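You operate a simulated robot arm through the tools that you are given. There is no shell and no other tool.

You run a simulated two-armed robot. Do the job below in one go: nothing can be reset, and whatever is moved stays where it is left.

## Task
Level the picture board, then hang the lake picture on its hook.
Fine: lay the picture level on the board's shelf, turn the picture knob till the bubble sits between its lines, and put the level back; drop neither. Set down upright: picture level.
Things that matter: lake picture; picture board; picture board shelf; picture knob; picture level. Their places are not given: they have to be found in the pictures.

The check looks at the end state, three seconds after you hand in, the way a careful person would. Anything else that was tipped, shoved, dropped, spilled or broken makes it a failure.

## Robot
Two 7-joint arms with fingered hands on one trunk that stands fixed in place. Base frame: the origin is at the foot of the trunk, x ahead of it, y to its left, z up. Readings come in cm, degrees, newtons and seconds.
The left shoulder is at [2, 26.9, 117.2], the right one opposite. Each reaches about 129.8 cm from its shoulder. Payload 5 kg a hand.
The TCP of each hand is the grasp point between the finger pads, 4.2 cm short of the fingertips. In the tool frame z runs along the fingers and y along their closing line. The gripper opens to 20.8 cm; its body begins 11.9 cm behind the TCP. The gripper is a hand of 4 fingers: y runs from the thumb to the fingers, the wrist lies at [0, 0, -31.7] in the tool frame.
Orientation is told as [roll, pitch, yaw] about the base's x, y, z axes, in that order, counted from this pose: with the fingers straight down and closing along the base's y, the tool's x points along the base's -x, its y along +y and its z along -z.

## Interface
- The arms move only by the tool move_arm. It takes "left_series", "right_series" or both (then of equal length, played together; a hand with none holds still); each is a list of rows, each an object of numbers (a shift or turn left out is 0): "rx", "ry", "rz": the turn, a rotation vector about the base's x, y, z in degrees; "x", "y", "z": the shift along the base's x, y, z in cm. In form: [{"rx": .., "ry": .., "rz": .., "x": .., "y": .., "z": ..}, ...]. A call has 1 to 20 rows; each row is the pose to reach, as a shift and turn from the pose commanded when the call began. A row lasts 0.2 s, in which the tool goes at most 5 cm and 8.6 degrees; a call with a longer step from one row to the next is refused whole. Where a pose cannot be reached the arm comes as near as it can. A force on the tool above 40 N (or 10 N above the force at the start of the call, whichever is more), or a blocked arm, ends the call early, and 0.2 s more pass. In this call time passes only in rows, and 0.2 s behind the last. The reply holds the time, the measured pose of the TCP, the force on the tool along the base axes, the opening and the grip force, in the units named above and with some noise, with the torque about the TCP (base axes, N m) and any sound that the robot's microphone picked up.
- Cameras (640 x 400 px; columns grow to the right, rows downward): "scene" is now at [15.59, 0.22, 147.57]; the picture's right is [0.02, -1.00, 0.00], its down [-0.18, -0.00, -0.98] and it looks along [0.98, 0.02, -0.18] (base axes); focal length 214 px, centre (320, 200). "left" rides on the left gripper at [-9.4, 0.1, -14.6] in its tool frame; the picture's right is [-0.02, -1.00, 0.00], its down [0.84, -0.01, -0.54] and it looks along [0.54, -0.01, 0.84] (tool axes); focal length 280 px, centre (320, 200). "right" rides on the right gripper at [9.4, 0.1, -14.6] in its tool frame; the picture's right is [-0.01, 1.00, 0.00], its down [-0.84, -0.01, -0.54] and it looks along [-0.54, -0.01, 0.84] (tool axes); focal length 280 px, centre (320, 200).
- camera(camera): a new picture of that camera. It takes no simulated time.
- slide_trunk(by): moves the trunk up (or, below 0, down) by that many cm; the arms and the scene camera ride with it, the base frame stays. It gives what a move gives, with no picture.
- finger_targets(finger1, finger2, finger3, thumb_bend, hand): sets how far each is bent, from 0 (flat) to 100 (curled in); at 30 the hand is open as for a grip, at 70 the pads meet at the TCP. One left out holds its place. A second passes; each finger stops where it meets its share of the squeeze, and holds until it gets a number again. It is the only way to open and close the hand. It gives what a move gives, with no picture; readings hold the bend of each and the force on the fingers (four entries, about 0 where the hand has none), thumb and palm.
- head_to(pan, tilt): turns the head with the scene camera to pan (to the left, within 80 degrees either way) and tilt (down, from -29 to 69), counted from straight ahead of the robot (the tilt from the chest, where the trunk bows). It gives what a move gives.
- pixel_to_xyz(camera, pixels): for up to 12 pixels [column, row] of the newest picture of that camera ("zoom" is the newest enlarged one), the place [x, y, z] in the base frame of the surface seen there, good to about 0.2 cm, but the place of the scene camera against the robot may be out by one fixed shift of up to 1.2 cm in any direction. It takes no simulated time.
- inspect(camera, box): a new picture of the part [left, top, right, bottom] of that camera's present view, enlarged. It takes no simulated time.
- job_done(): hands the job in; it is judged then, once.

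Leave the grippers open and the arms clear of the work at the hand-in unless told otherwise.

The tools are called after "Call:" by a JSON object that holds its "fn" and its "kwargs". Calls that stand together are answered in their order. move_arm: Moves the arms, as the interface text tells. Its arguments: {"type":"object","properties":{"left_series":{"type":"array","items":{"type":"object","properties":{"rx":{"type":"number"},"ry":{"type":"number"},"rz":{"type":"number"},"x":{"type":"number"},"y":{"type":"number"},"z":{"type":"number"}}}},"right_series":{"type":"array","items":{"type":"object","properties":{"rx":{"type":"number"},"ry":{"type":"number"},"rz":{"type":"number"},"x":{"type":"number"},"y":{"type":"number"},"z":{"type":"number"}}}}},"required":[]} The other tools are called the same way: slide_trunk (by) moves the trunk up or down; finger_targets (finger1, finger2, finger3, thumb_bend, hand) moves the fingers one by one; head_to (pan, tilt) turns the head that bears the scene camera; camera (camera) takes a picture; pixel_to_xyz (camera, pixels) gives the place of the surface under pixels of a picture; inspect (camera, box) takes an enlarged picture of a part of a camera's view; job_done () hands the job in.

At the start:

```text
t: 0.0
left_tcp_pos: [52.17, 23.38, 153.61]
left_tool_rot: [0.0, -0.1, 0.0]
left_force: [0.7, -0.7, 0.4]
left_moment: [-0.02, 0.03, 0.03]
left_opening: 20.77
left_grip_force: 0.1
left_shape: jaw
left_bend: [30.0, 30.0, 30.0, 30.0]
left_finger forces: [0.0, 0.1, 0.1, 0.1, 0.0, 0.1]
right_tcp_pos: [53.66, -19.46, 154.84]
right_tool_rot: [0.0, 0.0, 0.0]
right_force: [-0.5, 0.0, -0.6]
right_moment: [0.02, 0.01, -0.02]
right_opening: 20.78
right_grip_force: 0.0
right_shape: jaw
right_bend: [30.0, 30.0, 30.0, 30.0]
right_finger forces: [0.0, 0.0, 0.0, 0.1, 0.0, 0.0]
trunk travel left (down, up): [-55.0, 7.1]
head pan, tilt (commanded): [1.0, 10.3]
```

scene: 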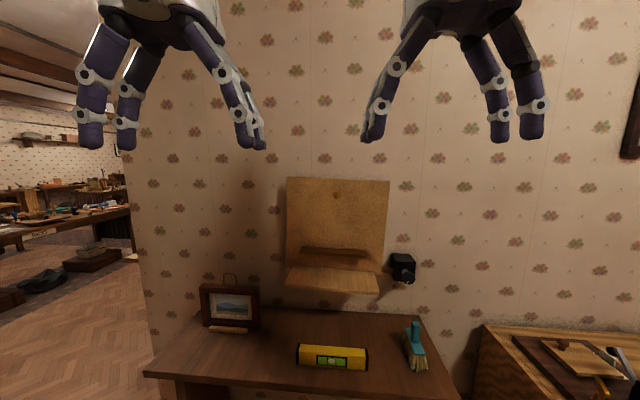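
right: 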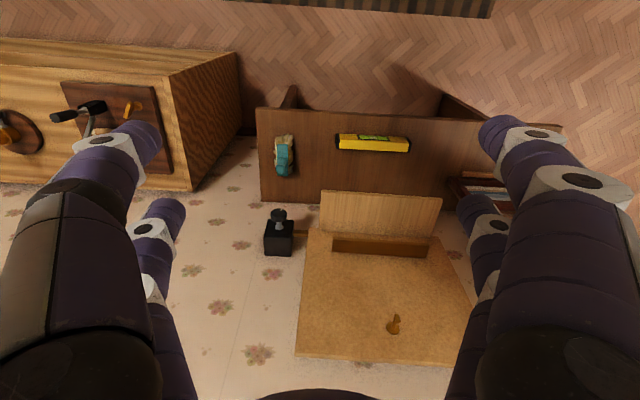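
left: 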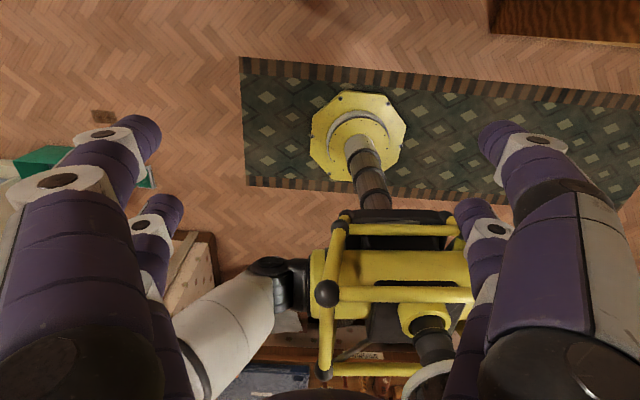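

I see a board on the wall with a shelf near (330,280), a black knob at (402,268), a yellow level on the table at (332,357), and a framed lake picture at (230,305). I'll enlarge the scene to look closer.

Call:
{"fn": "inspect", "kwargs": {"camera": "scene", "box": [260, 160, 450, 300]}}

Call:
{"fn": "inspect", "kwargs": {"camera": "scene", "box": [140, 260, 460, 400]}}

```text
2.86 times, centred on (355, 230) of scene
```

zoom: 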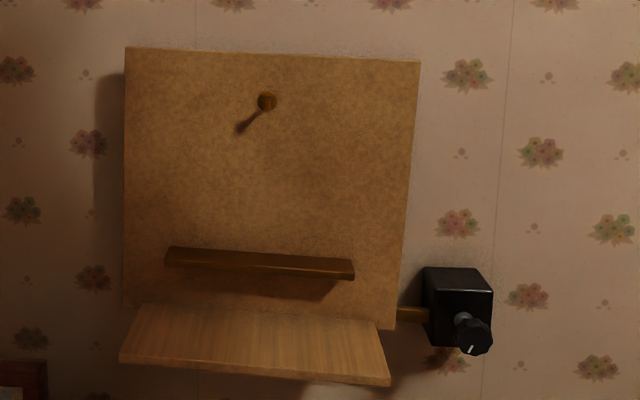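

```text
2.00 times, centred on (300, 330) of scene
```

zoom: 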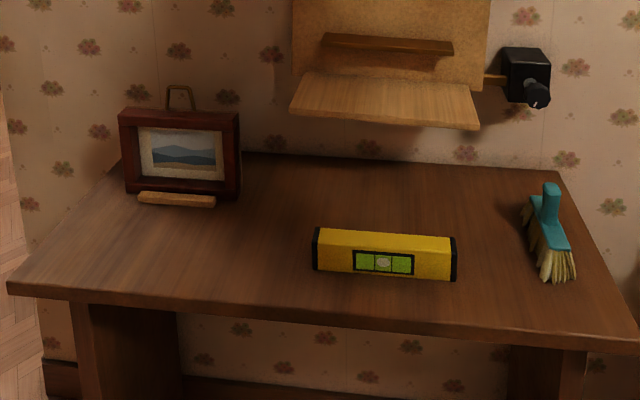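

The board hangs right-side-low, and the knob has a white mark. I'll tilt the head down to bring the table and shelf nearer the picture centre.

Call:
{"fn": "head_to", "kwargs": {"pan": 0, "tilt": 30}}

Call:
{"fn": "camera", "kwargs": {"camera": "scene"}}

```text
t: 0.8
left_tcp_pos: [52.2, 23.39, 153.61]
left_tool_rot: [-0.1, -0.1, 0.0]
left_force: [-0.5, -0.2, -0.3]
left_moment: [0.02, 0.0, 0.01]
left_opening: 20.79
left_grip_force: 0.1
left_shape: jaw
left_bend: [30.0, 30.0, 30.0, 30.0]
left_finger forces: [0.0, 0.0, 0.1, 0.0, 0.1, 0.0]
right_tcp_pos: [53.69, -19.43, 155.02]
right_tool_rot: [0.0, 0.0, 0.1]
right_force: [0.0, -0.5, 0.0]
right_moment: [0.0, 0.0, 0.01]
right_opening: 20.81
right_grip_force: 0.1
right_shape: jaw
right_bend: [30.0, 30.0, 30.0, 30.0]
right_finger forces: [0.0, 0.0, 0.0, 0.0, 0.0, 0.1]
trunk travel left (down, up): [-55.0, 7.1]
head pan, tilt (commanded): [0.0, 30.0]
```

```text
taken
```

scene: 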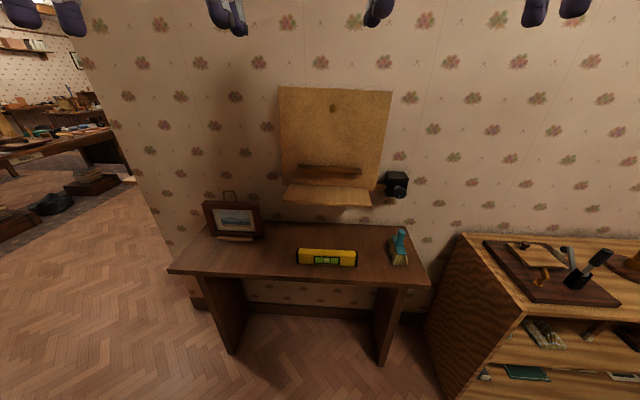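

The whole table is in view now. I'll measure the level ends, the table, shelf corners, knob, hook and picture.

Call:
{"fn": "pixel_to_xyz", "kwargs": {"camera": "scene", "pixels": [[299, 251], [355, 253], [300, 262], [354, 264], [285, 202], [369, 205], [289, 187], [371, 189], [332, 108], [396, 192], [229, 196], [208, 204]]}}

Call:
{"fn": "inspect", "kwargs": {"camera": "scene", "box": [270, 80, 420, 210]}}

```text
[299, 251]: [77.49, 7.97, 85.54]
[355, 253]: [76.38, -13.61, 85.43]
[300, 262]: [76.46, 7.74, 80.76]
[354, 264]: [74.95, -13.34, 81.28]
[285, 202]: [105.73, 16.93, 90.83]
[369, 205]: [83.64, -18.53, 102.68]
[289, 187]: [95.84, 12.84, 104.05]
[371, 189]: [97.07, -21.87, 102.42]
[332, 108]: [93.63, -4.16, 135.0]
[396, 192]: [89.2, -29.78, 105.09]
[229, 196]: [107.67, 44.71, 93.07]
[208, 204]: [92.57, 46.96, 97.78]
```

```text
3.08 times, centred on (345, 145) of scene
```

zoom: 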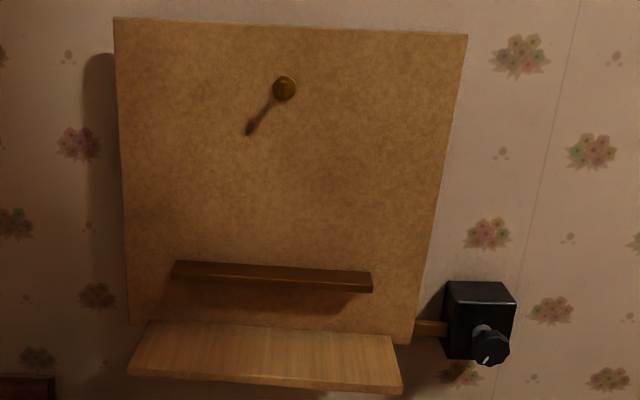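

Next I measure the board details through this enlarged picture: shelf corners, the brown bar, the hook, the knob.

Call:
{"fn": "pixel_to_xyz", "kwargs": {"camera": "zoom", "pixels": [[132, 368], [398, 382], [152, 326], [390, 340], [180, 268], [365, 278], [284, 88], [300, 60], [490, 350], [497, 340], [478, 292], [480, 340]]}}

Call:
{"fn": "pixel_to_xyz", "kwargs": {"camera": "zoom", "pixels": [[118, 22], [464, 38], [130, 320], [408, 340], [180, 276], [365, 287], [265, 350], [265, 330], [265, 370], [50, 200], [450, 320], [485, 357]]}}

Call:
{"fn": "inspect", "kwargs": {"camera": "scene", "box": [190, 180, 290, 250]}}

```text
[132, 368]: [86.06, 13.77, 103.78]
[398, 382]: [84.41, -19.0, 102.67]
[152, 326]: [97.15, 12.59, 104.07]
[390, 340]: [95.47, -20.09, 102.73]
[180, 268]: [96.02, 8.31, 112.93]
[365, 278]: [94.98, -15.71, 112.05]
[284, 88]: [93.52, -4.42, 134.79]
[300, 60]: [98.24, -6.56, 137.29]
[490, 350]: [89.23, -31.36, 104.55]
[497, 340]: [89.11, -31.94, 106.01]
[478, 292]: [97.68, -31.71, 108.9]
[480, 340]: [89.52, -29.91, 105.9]
```

```text
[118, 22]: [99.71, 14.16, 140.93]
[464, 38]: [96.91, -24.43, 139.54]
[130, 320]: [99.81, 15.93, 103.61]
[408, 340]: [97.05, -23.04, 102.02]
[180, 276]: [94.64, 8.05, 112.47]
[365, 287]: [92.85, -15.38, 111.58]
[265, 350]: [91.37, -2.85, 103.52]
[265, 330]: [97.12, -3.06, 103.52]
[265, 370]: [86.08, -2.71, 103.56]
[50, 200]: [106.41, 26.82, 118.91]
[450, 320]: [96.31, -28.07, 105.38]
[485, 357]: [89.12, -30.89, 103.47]
```

```text
5.71 times, centred on (240, 215) of scene
```

zoom: 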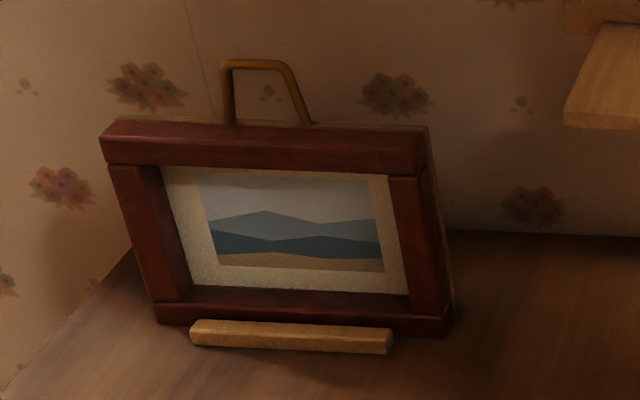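

I'll measure the picture frame, its hanger loop, and the wood strip in front of it.

Call:
{"fn": "pixel_to_xyz", "kwargs": {"camera": "zoom", "pixels": [[225, 64], [282, 65], [228, 118], [307, 118], [105, 140], [425, 155], [160, 315], [445, 325], [195, 330], [388, 342], [290, 230], [260, 122]]}}

Call:
{"fn": "pixel_to_xyz", "kwargs": {"camera": "zoom", "pixels": [[115, 122], [425, 128], [265, 140], [265, 160], [265, 300], [265, 312], [445, 250], [250, 63], [300, 326], [300, 342], [300, 380], [540, 300]]}}

Call:
{"fn": "inspect", "kwargs": {"camera": "scene", "box": [280, 230, 420, 290]}}

```text
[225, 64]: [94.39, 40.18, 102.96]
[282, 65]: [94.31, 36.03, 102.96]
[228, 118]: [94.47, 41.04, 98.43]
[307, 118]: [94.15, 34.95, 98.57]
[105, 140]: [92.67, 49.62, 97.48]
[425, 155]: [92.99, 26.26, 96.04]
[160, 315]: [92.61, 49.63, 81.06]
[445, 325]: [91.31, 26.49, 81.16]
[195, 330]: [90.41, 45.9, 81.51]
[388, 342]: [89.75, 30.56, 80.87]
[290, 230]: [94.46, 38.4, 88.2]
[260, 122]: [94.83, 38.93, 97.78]
```

```text
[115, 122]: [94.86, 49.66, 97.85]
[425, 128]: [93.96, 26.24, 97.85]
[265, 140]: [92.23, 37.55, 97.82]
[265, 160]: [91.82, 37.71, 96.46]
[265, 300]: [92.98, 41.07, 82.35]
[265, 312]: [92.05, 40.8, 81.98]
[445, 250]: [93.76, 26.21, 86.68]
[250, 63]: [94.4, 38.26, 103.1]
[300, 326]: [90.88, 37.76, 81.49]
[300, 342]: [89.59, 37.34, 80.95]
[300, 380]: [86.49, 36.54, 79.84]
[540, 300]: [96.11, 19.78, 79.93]
```

```text
4.57 times, centred on (350, 260) of scene
```

zoom: 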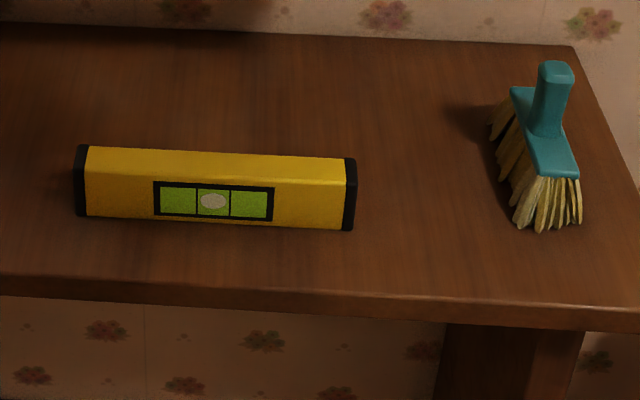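

Picture frame is about 23.4 wide, 18 high, 3 thick, standing at y 26–50 with a loop on top (top z≈103). Hook tip is near (93.5, -4.4, 134.8). Now I'll measure the level and the brush in the newest enlarged picture, and look at my hands.

Call:
{"fn": "pixel_to_xyz", "kwargs": {"camera": "zoom", "pixels": [[90, 149], [340, 160], [90, 178], [340, 186], [90, 213], [340, 226], [78, 165], [352, 180], [215, 200], [210, 280], [555, 70], [545, 215]]}}

Call:
{"fn": "head_to", "kwargs": {"pan": 0, "tilt": -8}}

Call:
{"fn": "camera", "kwargs": {"camera": "scene"}}

```text
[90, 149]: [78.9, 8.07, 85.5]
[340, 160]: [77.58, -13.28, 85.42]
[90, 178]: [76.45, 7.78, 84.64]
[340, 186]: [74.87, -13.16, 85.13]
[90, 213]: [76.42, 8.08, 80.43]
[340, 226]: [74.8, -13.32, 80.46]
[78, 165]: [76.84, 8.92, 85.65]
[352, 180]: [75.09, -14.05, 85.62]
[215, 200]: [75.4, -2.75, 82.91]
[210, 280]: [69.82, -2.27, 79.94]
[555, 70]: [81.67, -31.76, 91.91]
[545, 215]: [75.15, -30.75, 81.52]
```

```text
t: 1.9
left_tcp_pos: [52.17, 23.4, 153.53]
left_tool_rot: [-0.1, -0.1, 0.0]
left_force: [0.4, 0.8, 0.2]
left_moment: [0.02, 0.0, 0.01]
left_opening: 20.77
left_grip_force: 0.1
left_shape: jaw
left_bend: [30.0, 30.0, 30.0, 30.0]
left_finger forces: [0.1, 0.0, 0.1, 0.0, 0.0, 0.0]
right_tcp_pos: [53.64, -19.34, 154.89]
right_tool_rot: [0.0, 0.1, 0.0]
right_force: [-0.7, -0.5, 0.2]
right_moment: [-0.01, 0.01, 0.02]
right_opening: 20.77
right_grip_force: 0.0
right_shape: jaw
right_bend: [30.0, 30.0, 30.0, 30.0]
right_finger forces: [0.0, 0.1, 0.0, 0.0, 0.0, 0.0]
trunk travel left (down, up): [-55.0, 7.1]
head pan, tilt (commanded): [0.0, -8.0]
```

```text
taken
```

scene: 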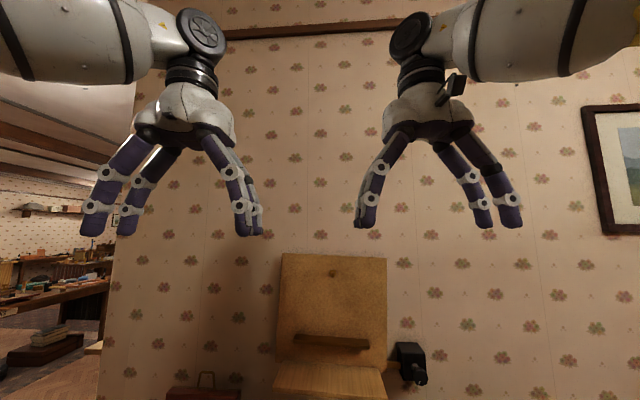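

The level is about 23 long, 2.7 deep, 5.6 high, yawed about 4° like the wall. I'll look at the hands more closely.

Call:
{"fn": "inspect", "kwargs": {"camera": "scene", "box": [60, 60, 280, 250]}}

Call:
{"fn": "inspect", "kwargs": {"camera": "scene", "box": [340, 60, 560, 250]}}

```text
2.11 times, centred on (170, 155) of scene
```

zoom: 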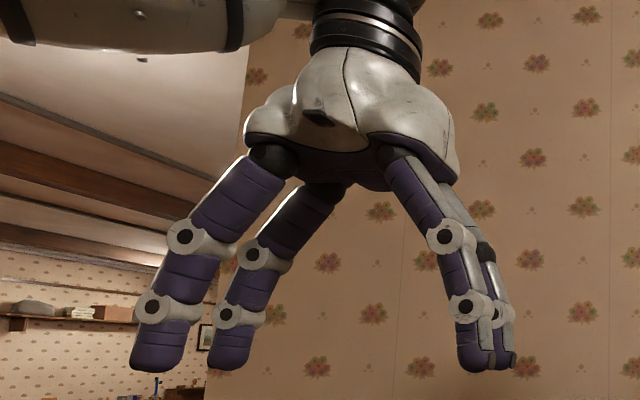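

```text
2.11 times, centred on (450, 155) of scene
```

zoom: 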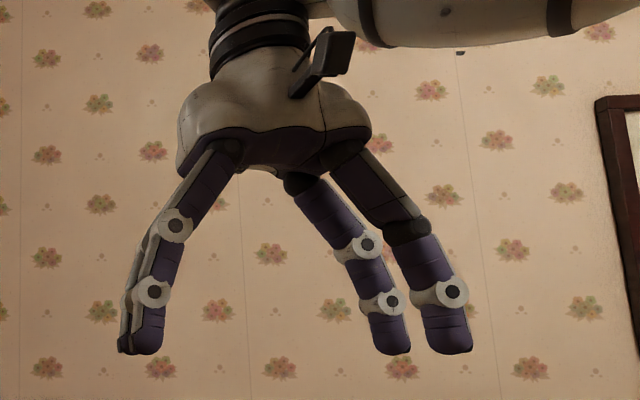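

The hand has fingers in two opposed rows. I'll lower the trunk by 20 cm so the head looks at the board more squarely, then look again.

Call:
{"fn": "slide_trunk", "kwargs": {"by": -20}}

Call:
{"fn": "head_to", "kwargs": {"pan": 0, "tilt": 18}}

Call:
{"fn": "camera", "kwargs": {"camera": "scene"}}

Call:
{"fn": "camera", "kwargs": {"camera": "right"}}

```text
t: 4.0
left_tcp_pos: [51.93, 23.43, 133.6]
left_tool_rot: [-0.1, -0.1, 0.0]
left_force: [-0.5, 0.7, 0.2]
left_moment: [-0.01, -0.07, 0.01]
left_opening: 20.79
left_grip_force: 0.0
left_shape: jaw
left_bend: [30.0, 30.0, 30.0, 30.0]
left_finger forces: [0.0, 0.1, 0.0, 0.1, 0.0, 0.0]
right_tcp_pos: [53.6, -19.37, 134.93]
right_tool_rot: [0.0, -0.1, -0.1]
right_force: [-0.5, -0.1, 0.1]
right_moment: [0.01, -0.07, 0.01]
right_opening: 20.8
right_grip_force: 0.2
right_shape: jaw
right_bend: [30.0, 30.0, 30.0, 30.0]
right_finger forces: [0.0, 0.0, 0.0, 0.0, 0.1, 0.0]
trunk travel left (down, up): [-35.0, 27.1]
head pan, tilt (commanded): [0.0, -8.0]
```

```text
t: 4.9
left_tcp_pos: [52.05, 23.41, 133.54]
left_tool_rot: [0.0, -0.1, 0.0]
left_force: [0.1, 0.2, 0.3]
left_moment: [0.0, -0.01, -0.03]
left_opening: 20.79
left_grip_force: 0.1
left_shape: jaw
left_bend: [30.0, 30.0, 30.0, 30.0]
left_finger forces: [0.0, 0.0, 0.0, 0.0, 0.0, 0.0]
right_tcp_pos: [53.7, -19.47, 134.92]
right_tool_rot: [0.0, 0.0, 0.0]
right_force: [0.3, 0.7, 1.2]
right_moment: [-0.03, 0.03, -0.04]
right_opening: 20.78
right_grip_force: 0.0
right_shape: jaw
right_bend: [30.0, 30.0, 30.0, 30.0]
right_finger forces: [0.0, 0.1, 0.1, 0.0, 0.0, 0.1]
trunk travel left (down, up): [-35.0, 27.1]
head pan, tilt (commanded): [0.0, 18.0]
```

```text
taken
```

scene: 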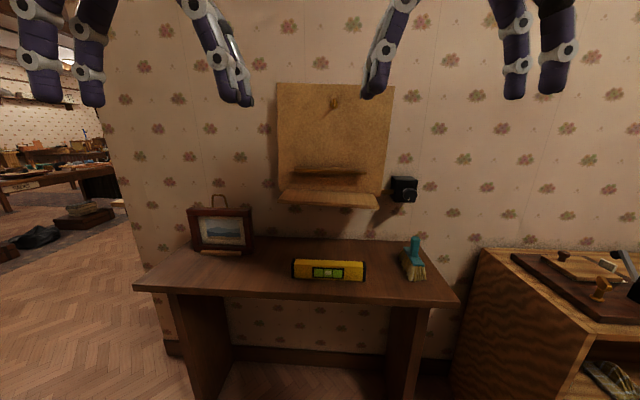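

```text
taken
```

right: 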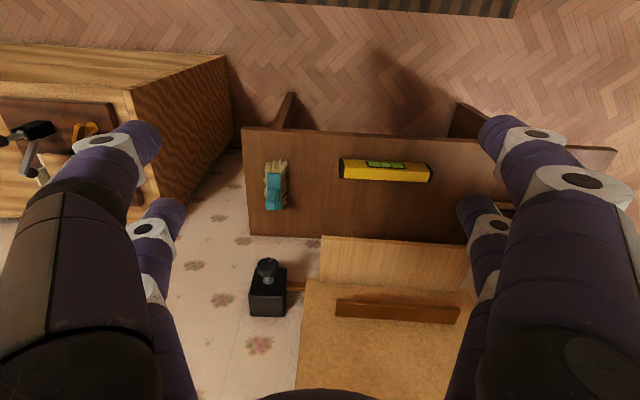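

The right-hand camera sees level, knob, shelf and bar (image is upside down). I'll zoom it and measure the same features with both cameras to find the scene camera's fixed shift.

Call:
{"fn": "inspect", "kwargs": {"camera": "right", "box": [230, 130, 490, 330]}}

Call:
{"fn": "inspect", "kwargs": {"camera": "scene", "box": [265, 80, 425, 215]}}

```text
2.00 times, centred on (360, 230) of right
```

zoom: 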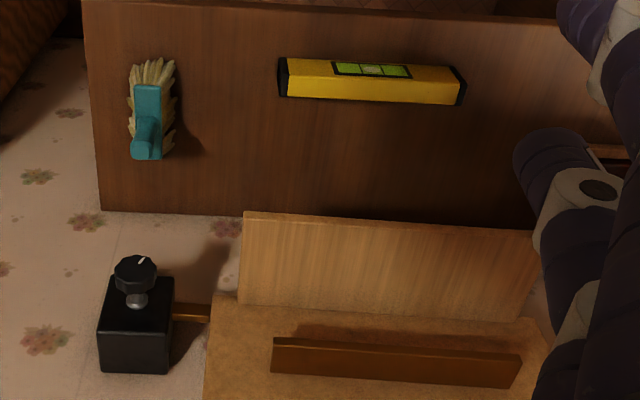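

```text
2.96 times, centred on (345, 148) of scene
```

zoom: 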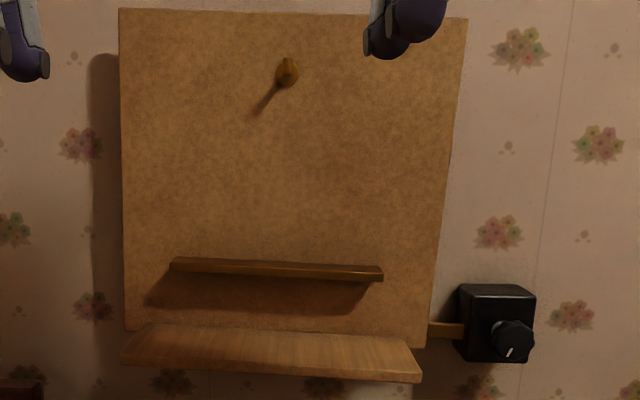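

Measuring through the right camera (full-picture pixels) and the scene zoom for the same spots.

Call:
{"fn": "pixel_to_xyz", "kwargs": {"camera": "right", "pixels": [[346, 177], [427, 180], [346, 162], [425, 165], [324, 239], [324, 275], [340, 301], [340, 312], [455, 307], [455, 319], [264, 265], [300, 287]]}}

Call:
{"fn": "pixel_to_xyz", "kwargs": {"camera": "zoom", "pixels": [[287, 60], [288, 74], [288, 85], [280, 72], [296, 74], [512, 340], [495, 338], [531, 338], [180, 262], [180, 268], [375, 272], [375, 279]]}}

Call:
{"fn": "inspect", "kwargs": {"camera": "right", "box": [240, 250, 300, 320]}}

```text
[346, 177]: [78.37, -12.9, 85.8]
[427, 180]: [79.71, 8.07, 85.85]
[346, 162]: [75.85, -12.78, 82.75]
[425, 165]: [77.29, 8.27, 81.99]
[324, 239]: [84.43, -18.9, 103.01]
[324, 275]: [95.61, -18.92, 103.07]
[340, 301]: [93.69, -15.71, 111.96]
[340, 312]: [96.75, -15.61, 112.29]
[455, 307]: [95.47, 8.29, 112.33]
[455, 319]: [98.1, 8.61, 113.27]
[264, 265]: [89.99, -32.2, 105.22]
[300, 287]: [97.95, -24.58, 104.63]
```

```text
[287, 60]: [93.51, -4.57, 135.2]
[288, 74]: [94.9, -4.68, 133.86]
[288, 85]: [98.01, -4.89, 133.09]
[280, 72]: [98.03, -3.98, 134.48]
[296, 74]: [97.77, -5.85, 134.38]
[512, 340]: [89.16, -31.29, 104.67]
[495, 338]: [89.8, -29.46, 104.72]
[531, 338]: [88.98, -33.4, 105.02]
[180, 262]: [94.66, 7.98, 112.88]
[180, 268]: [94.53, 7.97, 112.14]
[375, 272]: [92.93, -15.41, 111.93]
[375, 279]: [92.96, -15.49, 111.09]
```

```text
5.71 times, centred on (270, 285) of right
```

zoom: 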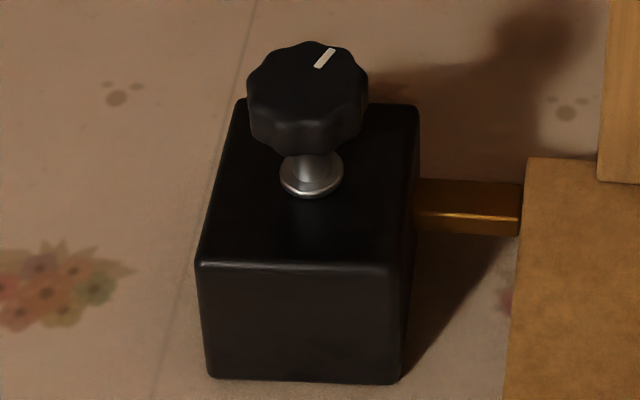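

Scene camera shift comes out about (+0.85, +0.35, +0.37) relative to the hand camera. The knob is at about (90, -31, 105), roughly 4 cm wide, with its axis along the wall normal. Before planning grips I want to know which finger is which: I'll bend finger1 of the left hand in free air and look.

Call:
{"fn": "finger_targets", "kwargs": {"hand": "left", "finger1": 60}}

Call:
{"fn": "camera", "kwargs": {"camera": "left"}}

Call:
{"fn": "finger_targets", "kwargs": {"hand": "left", "finger3": 60}}

Call:
{"fn": "camera", "kwargs": {"camera": "left"}}

```text
t: 5.9
left_tcp_pos: [52.07, 23.42, 133.54]
left_tool_rot: [-0.1, 0.0, 0.1]
left_force: [0.0, 0.3, -0.2]
left_moment: [-0.01, 0.0, -0.02]
left_opening: 14.0
left_grip_force: 0.0
left_shape: fingers
left_bend: [60.0, 30.0, 30.0, 30.0]
left_finger forces: [0.1, 0.0, 0.0, 0.1, 0.1, 0.1]
right_tcp_pos: [53.67, -19.45, 134.86]
right_tool_rot: [0.0, 0.1, 0.1]
right_force: [-0.2, -0.7, 0.4]
right_moment: [0.04, 0.03, -0.01]
right_opening: 20.79
right_grip_force: 0.1
right_shape: jaw
right_bend: [30.0, 30.0, 30.0, 30.0]
right_finger forces: [0.0, 0.1, 0.1, 0.0, 0.0, 0.0]
trunk travel left (down, up): [-35.0, 27.1]
head pan, tilt (commanded): [0.0, 18.0]
```

```text
taken
```

left: 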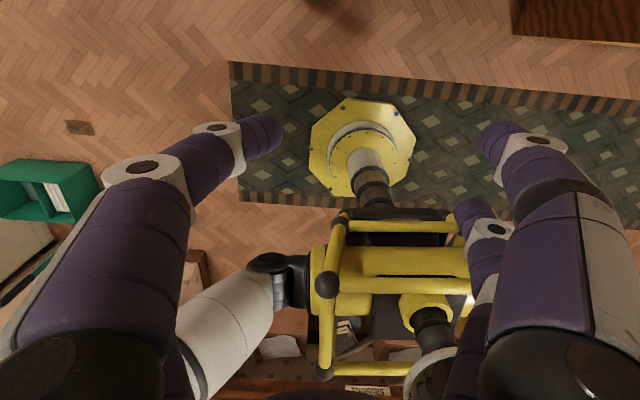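

```text
t: 6.9
left_tcp_pos: [52.03, 23.37, 133.73]
left_tool_rot: [-0.1, -0.1, -0.1]
left_force: [0.4, -0.6, 0.2]
left_moment: [0.0, -0.04, -0.02]
left_opening: 14.01
left_grip_force: 0.0
left_shape: fingers
left_bend: [60.0, 30.0, 60.0, 30.0]
left_finger forces: [0.1, 0.1, 0.1, 0.0, 0.0, 0.0]
right_tcp_pos: [53.72, -19.41, 134.92]
right_tool_rot: [-0.1, 0.0, 0.0]
right_force: [0.3, 0.1, -0.1]
right_moment: [0.01, 0.0, 0.0]
right_opening: 20.79
right_grip_force: 0.1
right_shape: jaw
right_bend: [30.0, 30.0, 30.0, 30.0]
right_finger forces: [0.1, 0.0, 0.0, 0.0, 0.1, 0.0]
trunk travel left (down, up): [-35.0, 27.1]
head pan, tilt (commanded): [0.0, 18.0]
```

```text
taken
```

left: 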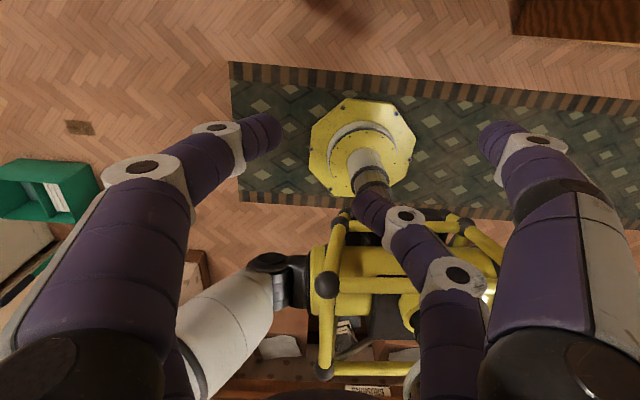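

finger1 is the near finger on the +y side; finger3 is the far one on the -y side. I'll bend finger2 and the thumb too and look at the closing shape.

Call:
{"fn": "finger_targets", "kwargs": {"hand": "left", "finger2": 60}}

Call:
{"fn": "camera", "kwargs": {"camera": "left"}}

Call:
{"fn": "finger_targets", "kwargs": {"hand": "left", "thumb_bend": 60}}

Call:
{"fn": "camera", "kwargs": {"camera": "left"}}

Call:
{"fn": "camera", "kwargs": {"camera": "scene"}}

```text
t: 7.9
left_tcp_pos: [52.13, 23.51, 133.49]
left_tool_rot: [0.0, -0.1, 0.0]
left_force: [-0.3, 0.4, -0.2]
left_moment: [0.01, -0.03, 0.03]
left_opening: 13.99
left_grip_force: 0.0
left_shape: fingers
left_bend: [60.0, 60.0, 60.0, 30.0]
left_finger forces: [0.0, 0.1, 0.0, 0.1, 0.0, 0.0]
right_tcp_pos: [53.68, -19.49, 134.99]
right_tool_rot: [0.1, 0.0, 0.0]
right_force: [0.6, -0.1, 0.2]
right_moment: [-0.01, 0.0, 0.0]
right_opening: 20.79
right_grip_force: 0.1
right_shape: jaw
right_bend: [30.0, 30.0, 30.0, 30.0]
right_finger forces: [0.1, 0.0, 0.0, 0.1, 0.0, 0.1]
trunk travel left (down, up): [-35.0, 27.1]
head pan, tilt (commanded): [0.0, 18.0]
```

```text
taken
```

left: 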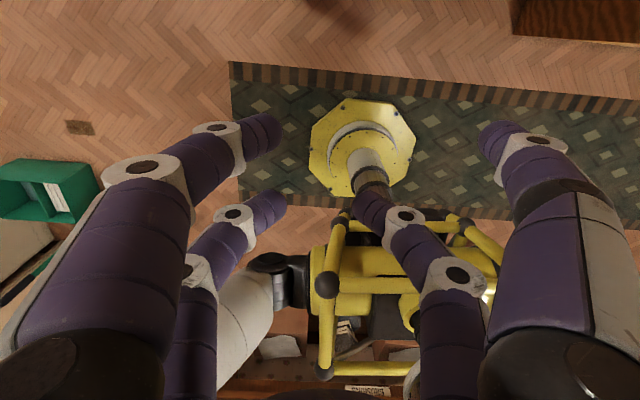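

```text
t: 8.9
left_tcp_pos: [52.14, 23.44, 133.51]
left_tool_rot: [-0.2, -0.1, 0.0]
left_force: [0.1, -0.2, -0.1]
left_moment: [-0.01, 0.03, -0.01]
left_opening: 6.06
left_grip_force: 0.1
left_shape: fingers
left_bend: [60.0, 60.0, 60.0, 60.0]
left_finger forces: [0.0, 0.1, 0.0, 0.0, 0.0, 0.0]
right_tcp_pos: [53.69, -19.49, 134.95]
right_tool_rot: [0.1, 0.0, 0.0]
right_force: [0.4, -0.4, -0.6]
right_moment: [0.03, 0.01, 0.01]
right_opening: 20.79
right_grip_force: 0.1
right_shape: jaw
right_bend: [30.0, 30.0, 30.0, 30.0]
right_finger forces: [0.1, 0.1, 0.0, 0.1, 0.0, 0.0]
trunk travel left (down, up): [-35.0, 27.1]
head pan, tilt (commanded): [0.0, 18.0]
```

```text
taken
```

left: 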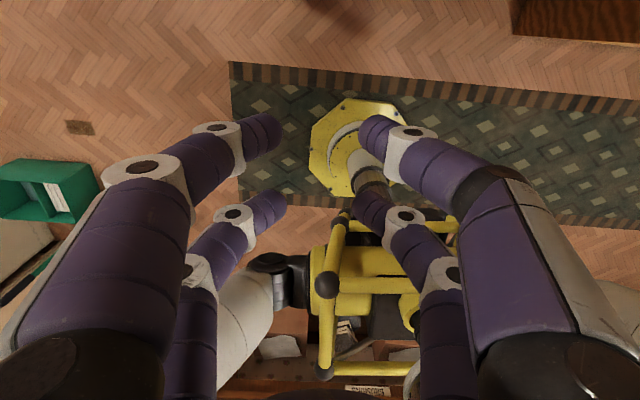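

```text
taken
```

scene: 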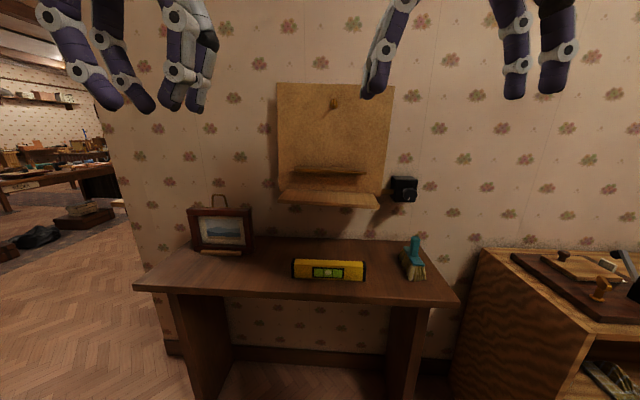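

All four fingers are mapped: finger1/finger2 on the +y side, thumb/finger3 on the -y side. I'll measure where the fingertips and knuckles sit (left camera) to know the hand's width.

Call:
{"fn": "pixel_to_xyz", "kwargs": {"camera": "left", "pixels": [[268, 130], [272, 203], [372, 130], [365, 205], [217, 128], [140, 168], [232, 213], [195, 268], [412, 132], [404, 215], [457, 274], [90, 240]]}}

Call:
{"fn": "inspect", "kwargs": {"camera": "scene", "box": [300, 85, 370, 130]}}

Call:
{"fn": "inspect", "kwargs": {"camera": "scene", "box": [280, 155, 425, 225]}}

```text
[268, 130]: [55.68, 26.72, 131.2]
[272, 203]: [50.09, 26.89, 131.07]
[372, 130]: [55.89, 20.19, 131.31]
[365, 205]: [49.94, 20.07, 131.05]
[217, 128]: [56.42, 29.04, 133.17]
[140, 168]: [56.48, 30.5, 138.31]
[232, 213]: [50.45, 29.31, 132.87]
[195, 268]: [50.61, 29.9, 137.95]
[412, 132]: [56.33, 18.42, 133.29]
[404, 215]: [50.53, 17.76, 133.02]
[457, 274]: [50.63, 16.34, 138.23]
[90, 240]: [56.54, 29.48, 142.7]
```

```text
8.89 times, centred on (335, 108) of scene
```

zoom: 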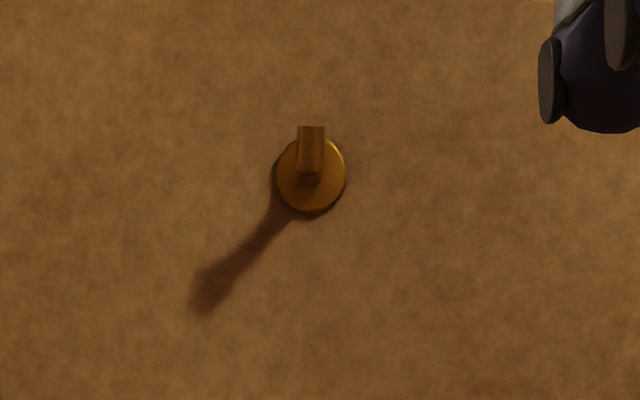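

```text
4.41 times, centred on (352, 190) of scene
```

zoom: 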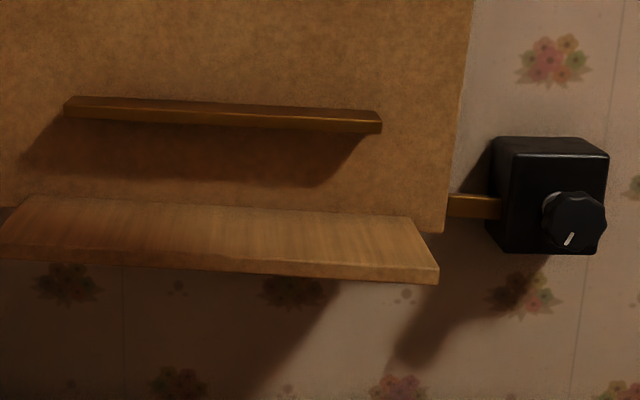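

Fingers: at bend 60 the tips are ±3.3 and middle knuckles ±7 from the centre line, rows ±3 apart. The hook is a thin rod from a round plate. I'll measure it.

Call:
{"fn": "inspect", "kwargs": {"camera": "scene", "box": [300, 85, 370, 130]}}

Call:
{"fn": "pixel_to_xyz", "kwargs": {"camera": "zoom", "pixels": [[311, 130], [311, 140], [311, 150], [311, 160], [311, 170], [311, 178], [311, 195], [311, 208], [300, 135], [322, 135], [283, 175], [340, 175]]}}

```text
8.89 times, centred on (335, 108) of scene
```

zoom: 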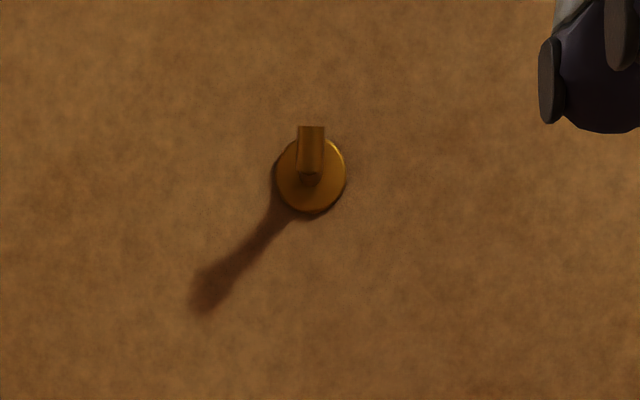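

```text
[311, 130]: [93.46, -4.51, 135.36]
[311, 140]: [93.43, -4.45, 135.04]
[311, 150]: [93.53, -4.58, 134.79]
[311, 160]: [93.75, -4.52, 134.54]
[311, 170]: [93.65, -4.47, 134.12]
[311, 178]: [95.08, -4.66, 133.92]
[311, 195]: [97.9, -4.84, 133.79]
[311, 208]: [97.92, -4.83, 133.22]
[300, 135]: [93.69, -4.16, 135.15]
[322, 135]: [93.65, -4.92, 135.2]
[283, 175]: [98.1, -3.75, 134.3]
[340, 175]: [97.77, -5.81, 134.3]
```

The hook is an L: rod top near z≈134.7, lip up to z≈135.8 at x≈94.4 (hand-true). Now I'll turn the left hand about the vertical by 85.8° (so it closes across the level) in free air, and move the right hand aside.

Call:
{"fn": "move_arm", "kwargs": {"left_series": [{"rz": 7.8, "x": 1}, {"rz": 15.6, "x": 2}, {"rz": 23.4, "x": 3}, {"rz": 31.2, "x": 4}, {"rz": 39, "x": 5}, {"rz": 46.8, "x": 6}, {"rz": 54.6, "x": 7}, {"rz": 62.4, "x": 8}, {"rz": 70.2, "x": 9}, {"rz": 78, "x": 10}, {"rz": 85.8, "x": 11}], "right_series": [{"y": -1.5}, {"y": -3}, {"y": -4.5}, {"y": -6}, {"y": -7.5}, {"y": -9}, {"y": -10.5}, {"y": -12}, {"y": -13.5}, {"y": -15}, {"y": -15}]}}

Call:
{"fn": "camera", "kwargs": {"camera": "scene"}}

Call:
{"fn": "camera", "kwargs": {"camera": "left"}}

```text
t: 11.3
left_tcp_pos: [63.12, 23.51, 133.65]
left_tool_rot: [-0.1, 0.0, 86.0]
left_force: [0.9, -0.5, -0.2]
left_moment: [-0.02, -0.01, 0.02]
left_opening: 6.07
left_grip_force: 0.0
left_shape: fingers
left_bend: [60.0, 60.0, 60.0, 60.0]
left_finger forces: [0.0, 0.0, 0.1, 0.0, 0.1, 0.1]
right_tcp_pos: [53.77, -34.45, 134.75]
right_tool_rot: [0.1, -0.3, 0.0]
right_force: [0.8, -0.3, 0.1]
right_moment: [-0.01, 0.02, 0.01]
right_opening: 20.78
right_grip_force: 0.0
right_shape: jaw
right_bend: [30.0, 30.0, 30.0, 30.0]
right_finger forces: [0.0, 0.1, 0.0, 0.0, 0.0, 0.1]
trunk travel left (down, up): [-35.0, 27.1]
head pan, tilt (commanded): [0.0, 18.0]
```

```text
taken
```

scene: 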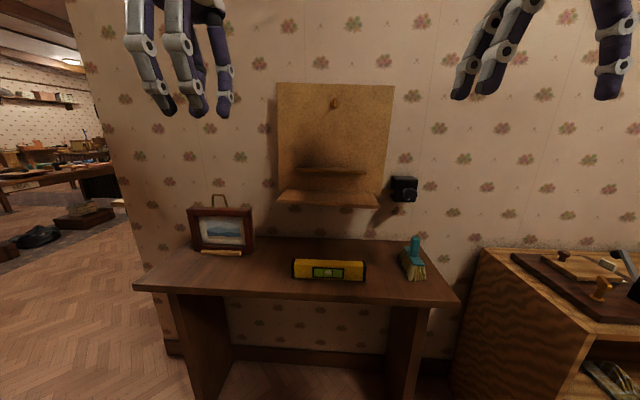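

```text
taken
```

left: 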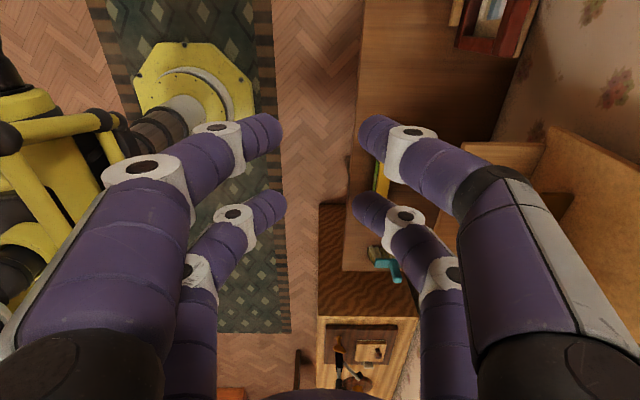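

The pose is reached well. Next: set the left fingers to 56 (about 8 cm open), then go down in front of the level (TCP to about (72, -2.2, 91.5)) with an 8° lean back so the back fingers pass clear of the shelf edge.

Call:
{"fn": "finger_targets", "kwargs": {"hand": "left", "finger1": 56, "finger2": 56, "finger3": 56, "thumb_bend": 56}}

Call:
{"fn": "move_arm", "kwargs": {"left_series": [{"rx": -0.074, "ry": -0.997, "x": 0.86, "y": -3.2, "z": -2.96}, {"rx": -0.148, "ry": -1.995, "x": 1.72, "y": -6.4, "z": -5.9}, {"rx": -0.222, "ry": -2.99, "x": 2.6, "y": -9.6, "z": -8.9}, {"rx": -0.296, "ry": -3.99, "x": 3.45, "y": -12.8, "z": -11.8}, {"rx": -0.37, "ry": -4.99, "x": 4.3, "y": -16, "z": -14.8}, {"rx": -0.444, "ry": -5.98, "x": 5.2, "y": -19.3, "z": -17.7}, {"rx": -0.518, "ry": -6.98, "x": 6, "y": -22.5, "z": -20.7}, {"rx": -0.59, "ry": -7.98, "x": 6.9, "y": -25.7, "z": -23.65}, {"rx": -0.59, "ry": -7.98, "x": 7.4, "y": -25.7, "z": -28.3}, {"rx": -0.59, "ry": -7.98, "x": 7.9, "y": -25.7, "z": -32.9}, {"rx": -0.59, "ry": -7.98, "x": 8.4, "y": -25.7, "z": -37.5}, {"rx": -0.59, "ry": -7.98, "x": 8.9, "y": -25.7, "z": -42.1}]}}

Call:
{"fn": "camera", "kwargs": {"camera": "left"}}

Call:
{"fn": "camera", "kwargs": {"camera": "scene"}}

Call:
{"fn": "camera", "kwargs": {"camera": "right"}}

```text
t: 12.3
left_tcp_pos: [63.08, 23.52, 133.48]
left_tool_rot: [-0.1, 0.0, 85.9]
left_force: [0.4, 0.4, -0.1]
left_moment: [-0.04, -0.01, 0.01]
left_opening: 8.05
left_grip_force: 0.0
left_shape: fingers
left_bend: [56.0, 56.0, 56.0, 56.0]
left_finger forces: [0.0, 0.0, 0.0, 0.1, 0.0, 0.1]
right_tcp_pos: [53.73, -34.41, 134.83]
right_tool_rot: [0.2, -0.3, 0.0]
right_force: [0.0, 0.2, -0.2]
right_moment: [-0.01, 0.0, -0.02]
right_opening: 20.77
right_grip_force: 0.0
right_shape: jaw
right_bend: [30.0, 30.0, 30.0, 30.0]
right_finger forces: [0.0, 0.0, 0.1, 0.0, 0.0, 0.1]
trunk travel left (down, up): [-35.0, 27.1]
head pan, tilt (commanded): [0.0, 18.0]
```

```text
t: 14.9
left_tcp_pos: [72.01, -2.41, 91.58]
left_tool_rot: [-8.1, -0.1, 85.9]
left_force: [0.8, 0.0, 0.4]
left_moment: [-0.04, 0.07, 0.01]
left_opening: 8.08
left_grip_force: 0.1
left_shape: fingers
left_bend: [56.0, 56.0, 56.0, 56.0]
left_finger forces: [0.0, 0.0, 0.0, 0.0, 0.0, 0.1]
right_tcp_pos: [54.01, -34.48, 134.68]
right_tool_rot: [0.2, -0.3, 0.1]
right_force: [0.5, -0.3, -0.1]
right_moment: [0.02, 0.17, -0.02]
right_opening: 20.76
right_grip_force: 0.0
right_shape: jaw
right_bend: [30.0, 30.0, 30.0, 30.0]
right_finger forces: [0.1, 0.1, 0.0, 0.0, 0.0, 0.1]
trunk travel left (down, up): [-35.0, 27.1]
head pan, tilt (commanded): [0.0, 18.0]
```

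```text
taken
```

left: 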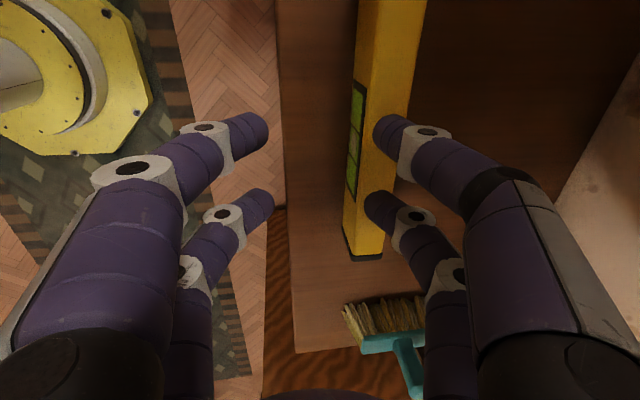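

```text
taken
```

scene: 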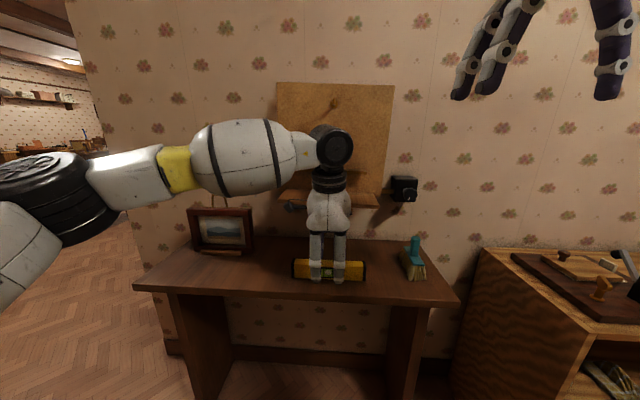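

```text
taken
```

right: 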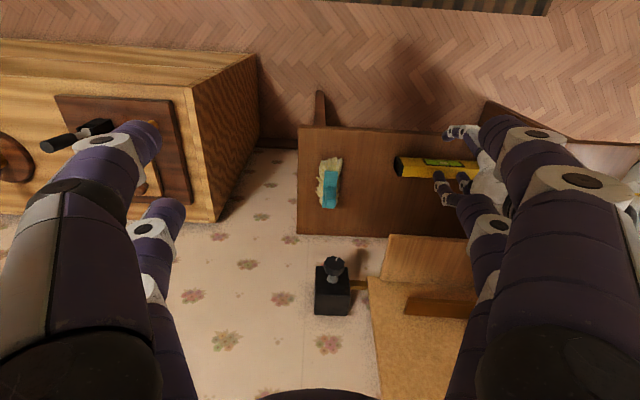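

The hand is in front of the level and over it. I'll measure the level's top face from the left camera to line up precisely.

Call:
{"fn": "pixel_to_xyz", "kwargs": {"camera": "left", "pixels": [[366, 40], [395, 40], [420, 40], [360, 20], [372, 110], [354, 240], [368, 240], [380, 240], [350, 165], [310, 300], [262, 125], [380, 127]]}}

Call:
{"fn": "inspect", "kwargs": {"camera": "left", "box": [240, 0, 480, 280]}}

```text
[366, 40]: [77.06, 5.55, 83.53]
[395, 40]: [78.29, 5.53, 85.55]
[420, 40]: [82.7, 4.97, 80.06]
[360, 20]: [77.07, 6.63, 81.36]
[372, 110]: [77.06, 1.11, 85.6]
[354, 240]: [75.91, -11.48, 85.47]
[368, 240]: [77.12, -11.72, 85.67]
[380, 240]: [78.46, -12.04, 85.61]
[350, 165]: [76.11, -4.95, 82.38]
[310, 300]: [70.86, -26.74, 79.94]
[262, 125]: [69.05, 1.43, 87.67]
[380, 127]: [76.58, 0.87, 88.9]
```

```text
1.43 times, centred on (360, 140) of left
```

zoom: 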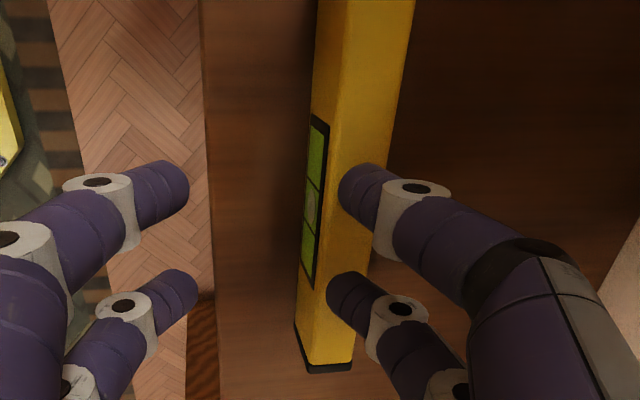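

The level's centre line is at x≈77.85 here, top z≈85.6, table z≈80. I'll slide +5.4 in x above it, then down 5.2 so the fingertips straddle the top 3.5 cm of the level.

Call:
{"fn": "move_arm", "kwargs": {"left_series": [{"x": 1.8}, {"x": 3.6}, {"x": 5.4}, {"x": 5.4, "z": -1.3}, {"x": 5.4, "z": -2.6}, {"x": 5.4, "z": -3.9}, {"x": 5.4, "z": -5.2}]}}

Call:
{"fn": "camera", "kwargs": {"camera": "left"}}

Call:
{"fn": "inspect", "kwargs": {"camera": "scene", "box": [270, 110, 400, 300]}}

Call:
{"fn": "inspect", "kwargs": {"camera": "right", "box": [380, 110, 500, 200]}}

```text
t: 16.5
left_tcp_pos: [77.38, -2.3, 86.34]
left_tool_rot: [-8.0, 0.0, 85.9]
left_force: [0.7, 0.0, 0.2]
left_moment: [-0.05, 0.03, 0.03]
left_opening: 8.06
left_grip_force: 0.0
left_shape: fingers
left_bend: [56.0, 56.0, 56.0, 56.0]
left_finger forces: [0.0, 0.0, 0.0, 0.0, 0.0, 0.1]
right_tcp_pos: [53.82, -34.38, 134.78]
right_tool_rot: [0.3, -0.3, 0.0]
right_force: [0.0, -0.5, 0.8]
right_moment: [0.02, 0.05, -0.04]
right_opening: 20.79
right_grip_force: 0.2
right_shape: jaw
right_bend: [30.0, 30.0, 30.0, 30.0]
right_finger forces: [0.1, 0.0, 0.1, 0.1, 0.0, 0.1]
trunk travel left (down, up): [-35.0, 27.1]
head pan, tilt (commanded): [0.0, 18.0]
```

```text
taken
```

left: 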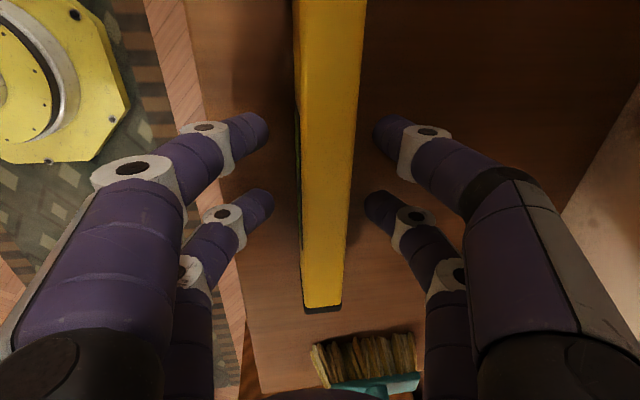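

```text
2.11 times, centred on (335, 205) of scene
```

zoom: 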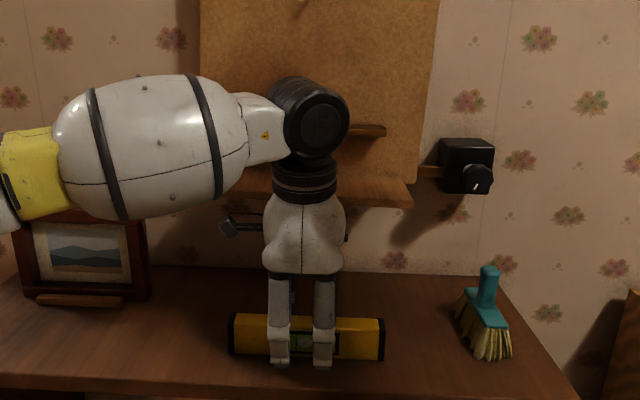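

```text
4.44 times, centred on (440, 155) of right
```

zoom: 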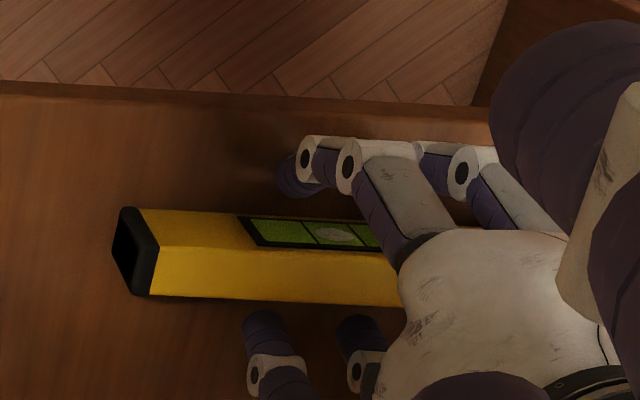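

Well straddled (level at px 300–355 between finger rows). Closing all four fingers together onto it.

Call:
{"fn": "finger_targets", "kwargs": {"hand": "left", "finger1": 63, "finger2": 63, "finger3": 63, "thumb_bend": 63}}

Call:
{"fn": "camera", "kwargs": {"camera": "left"}}

```text
t: 17.5
left_tcp_pos: [77.47, -2.34, 86.3]
left_tool_rot: [-8.1, -0.1, 85.8]
left_force: [0.5, 0.4, 0.9]
left_moment: [0.01, 0.03, -0.02]
left_opening: 4.58
left_grip_force: 0.3
left_shape: fingers
left_bend: [63.0, 63.0, 63.0, 63.0]
left_finger forces: [0.0, 0.1, 0.0, 0.0, 0.1, 0.1]
right_tcp_pos: [53.7, -34.41, 134.7]
right_tool_rot: [0.2, -0.3, 0.0]
right_force: [-1.0, -0.2, -0.5]
right_moment: [0.0, 0.0, 0.01]
right_opening: 20.78
right_grip_force: 0.0
right_shape: jaw
right_bend: [30.0, 30.0, 30.0, 30.0]
right_finger forces: [0.0, 0.1, 0.1, 0.0, 0.0, 0.0]
trunk travel left (down, up): [-35.0, 27.1]
head pan, tilt (commanded): [0.0, 18.0]
```

```text
taken
```

left: 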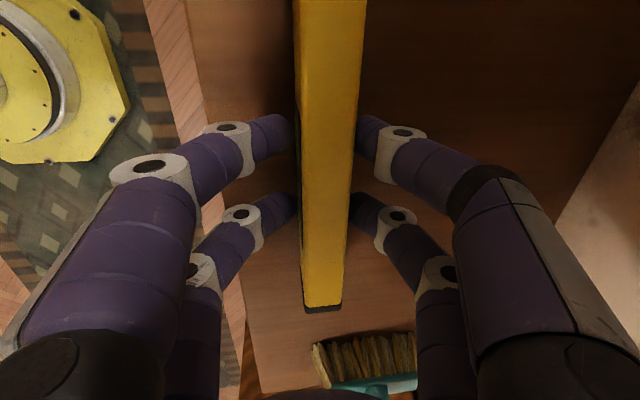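

Nearly touching on both sides. Closing further to 68.

Call:
{"fn": "finger_targets", "kwargs": {"hand": "left", "finger1": 68, "finger2": 68, "finger3": 68, "thumb_bend": 68}}

Call:
{"fn": "camera", "kwargs": {"camera": "left"}}

```text
t: 18.5
left_tcp_pos: [77.38, -2.29, 86.42]
left_tool_rot: [-8.1, 0.0, 85.9]
left_force: [0.5, -0.5, 0.3]
left_moment: [0.06, -0.01, -0.02]
left_opening: 3.82
left_grip_force: 12.6
left_shape: fingers
left_bend: [64.0, 64.0, 65.0, 66.0]
left_finger forces: [6.2, 5.6, 5.0, 0.0, 7.4, 0.0]
right_tcp_pos: [53.8, -34.43, 134.6]
right_tool_rot: [0.3, -0.2, 0.0]
right_force: [-0.3, -0.3, 0.2]
right_moment: [0.0, 0.02, 0.01]
right_opening: 20.79
right_grip_force: 0.1
right_shape: jaw
right_bend: [30.0, 30.0, 30.0, 30.0]
right_finger forces: [0.0, 0.1, 0.0, 0.1, 0.0, 0.0]
trunk travel left (down, up): [-35.0, 27.1]
head pan, tilt (commanded): [0.0, 18.0]
```

```text
taken
```

left: 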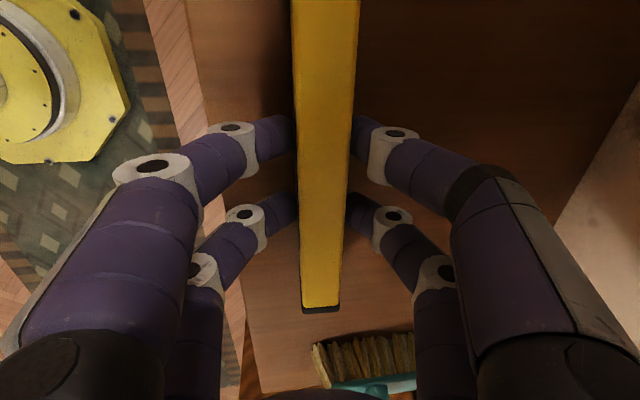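

All four fingers hold with about 6 N each. Lifting 1.5 cm to test the grip.

Call:
{"fn": "move_arm", "kwargs": {"left_series": [{"z": 0.5}, {"z": 1.0}, {"z": 1.5}]}}

Call:
{"fn": "camera", "kwargs": {"camera": "left"}}

Call:
{"fn": "inspect", "kwargs": {"camera": "scene", "box": [270, 220, 400, 300]}}

```text
t: 19.3
left_tcp_pos: [77.35, -2.23, 87.83]
left_tool_rot: [-8.0, -0.1, 85.7]
left_force: [0.1, 0.5, -2.4]
left_moment: [0.0, 0.0, -0.03]
left_opening: 3.79
left_grip_force: 11.7
left_shape: fingers
left_bend: [64.0, 64.0, 65.0, 66.0]
left_finger forces: [6.6, 5.6, 4.9, 0.0, 7.1, 0.0]
right_tcp_pos: [53.75, -34.4, 134.93]
right_tool_rot: [0.2, -0.3, -0.1]
right_force: [-0.7, -0.2, -0.3]
right_moment: [0.02, -0.01, 0.02]
right_opening: 20.8
right_grip_force: 0.0
right_shape: jaw
right_bend: [30.0, 30.0, 30.0, 30.0]
right_finger forces: [0.1, 0.0, 0.0, 0.0, 0.0, 0.0]
trunk travel left (down, up): [-35.0, 27.1]
head pan, tilt (commanded): [0.0, 18.0]
```

```text
taken
```

left: 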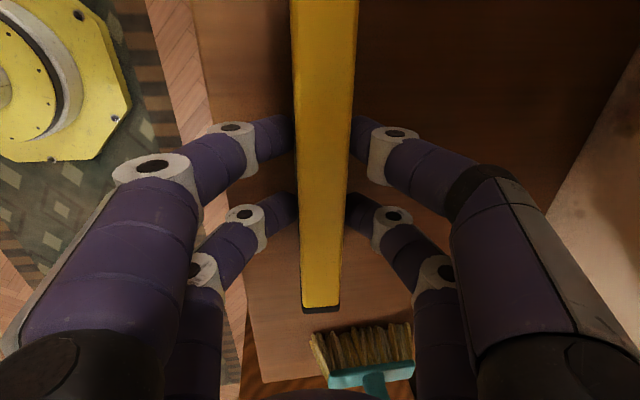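

```text
4.92 times, centred on (335, 260) of scene
```

zoom: 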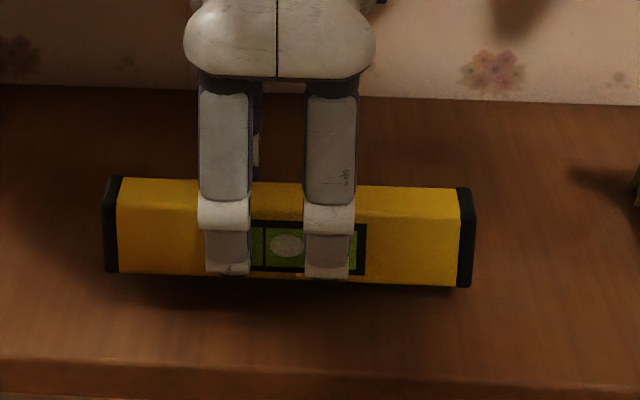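

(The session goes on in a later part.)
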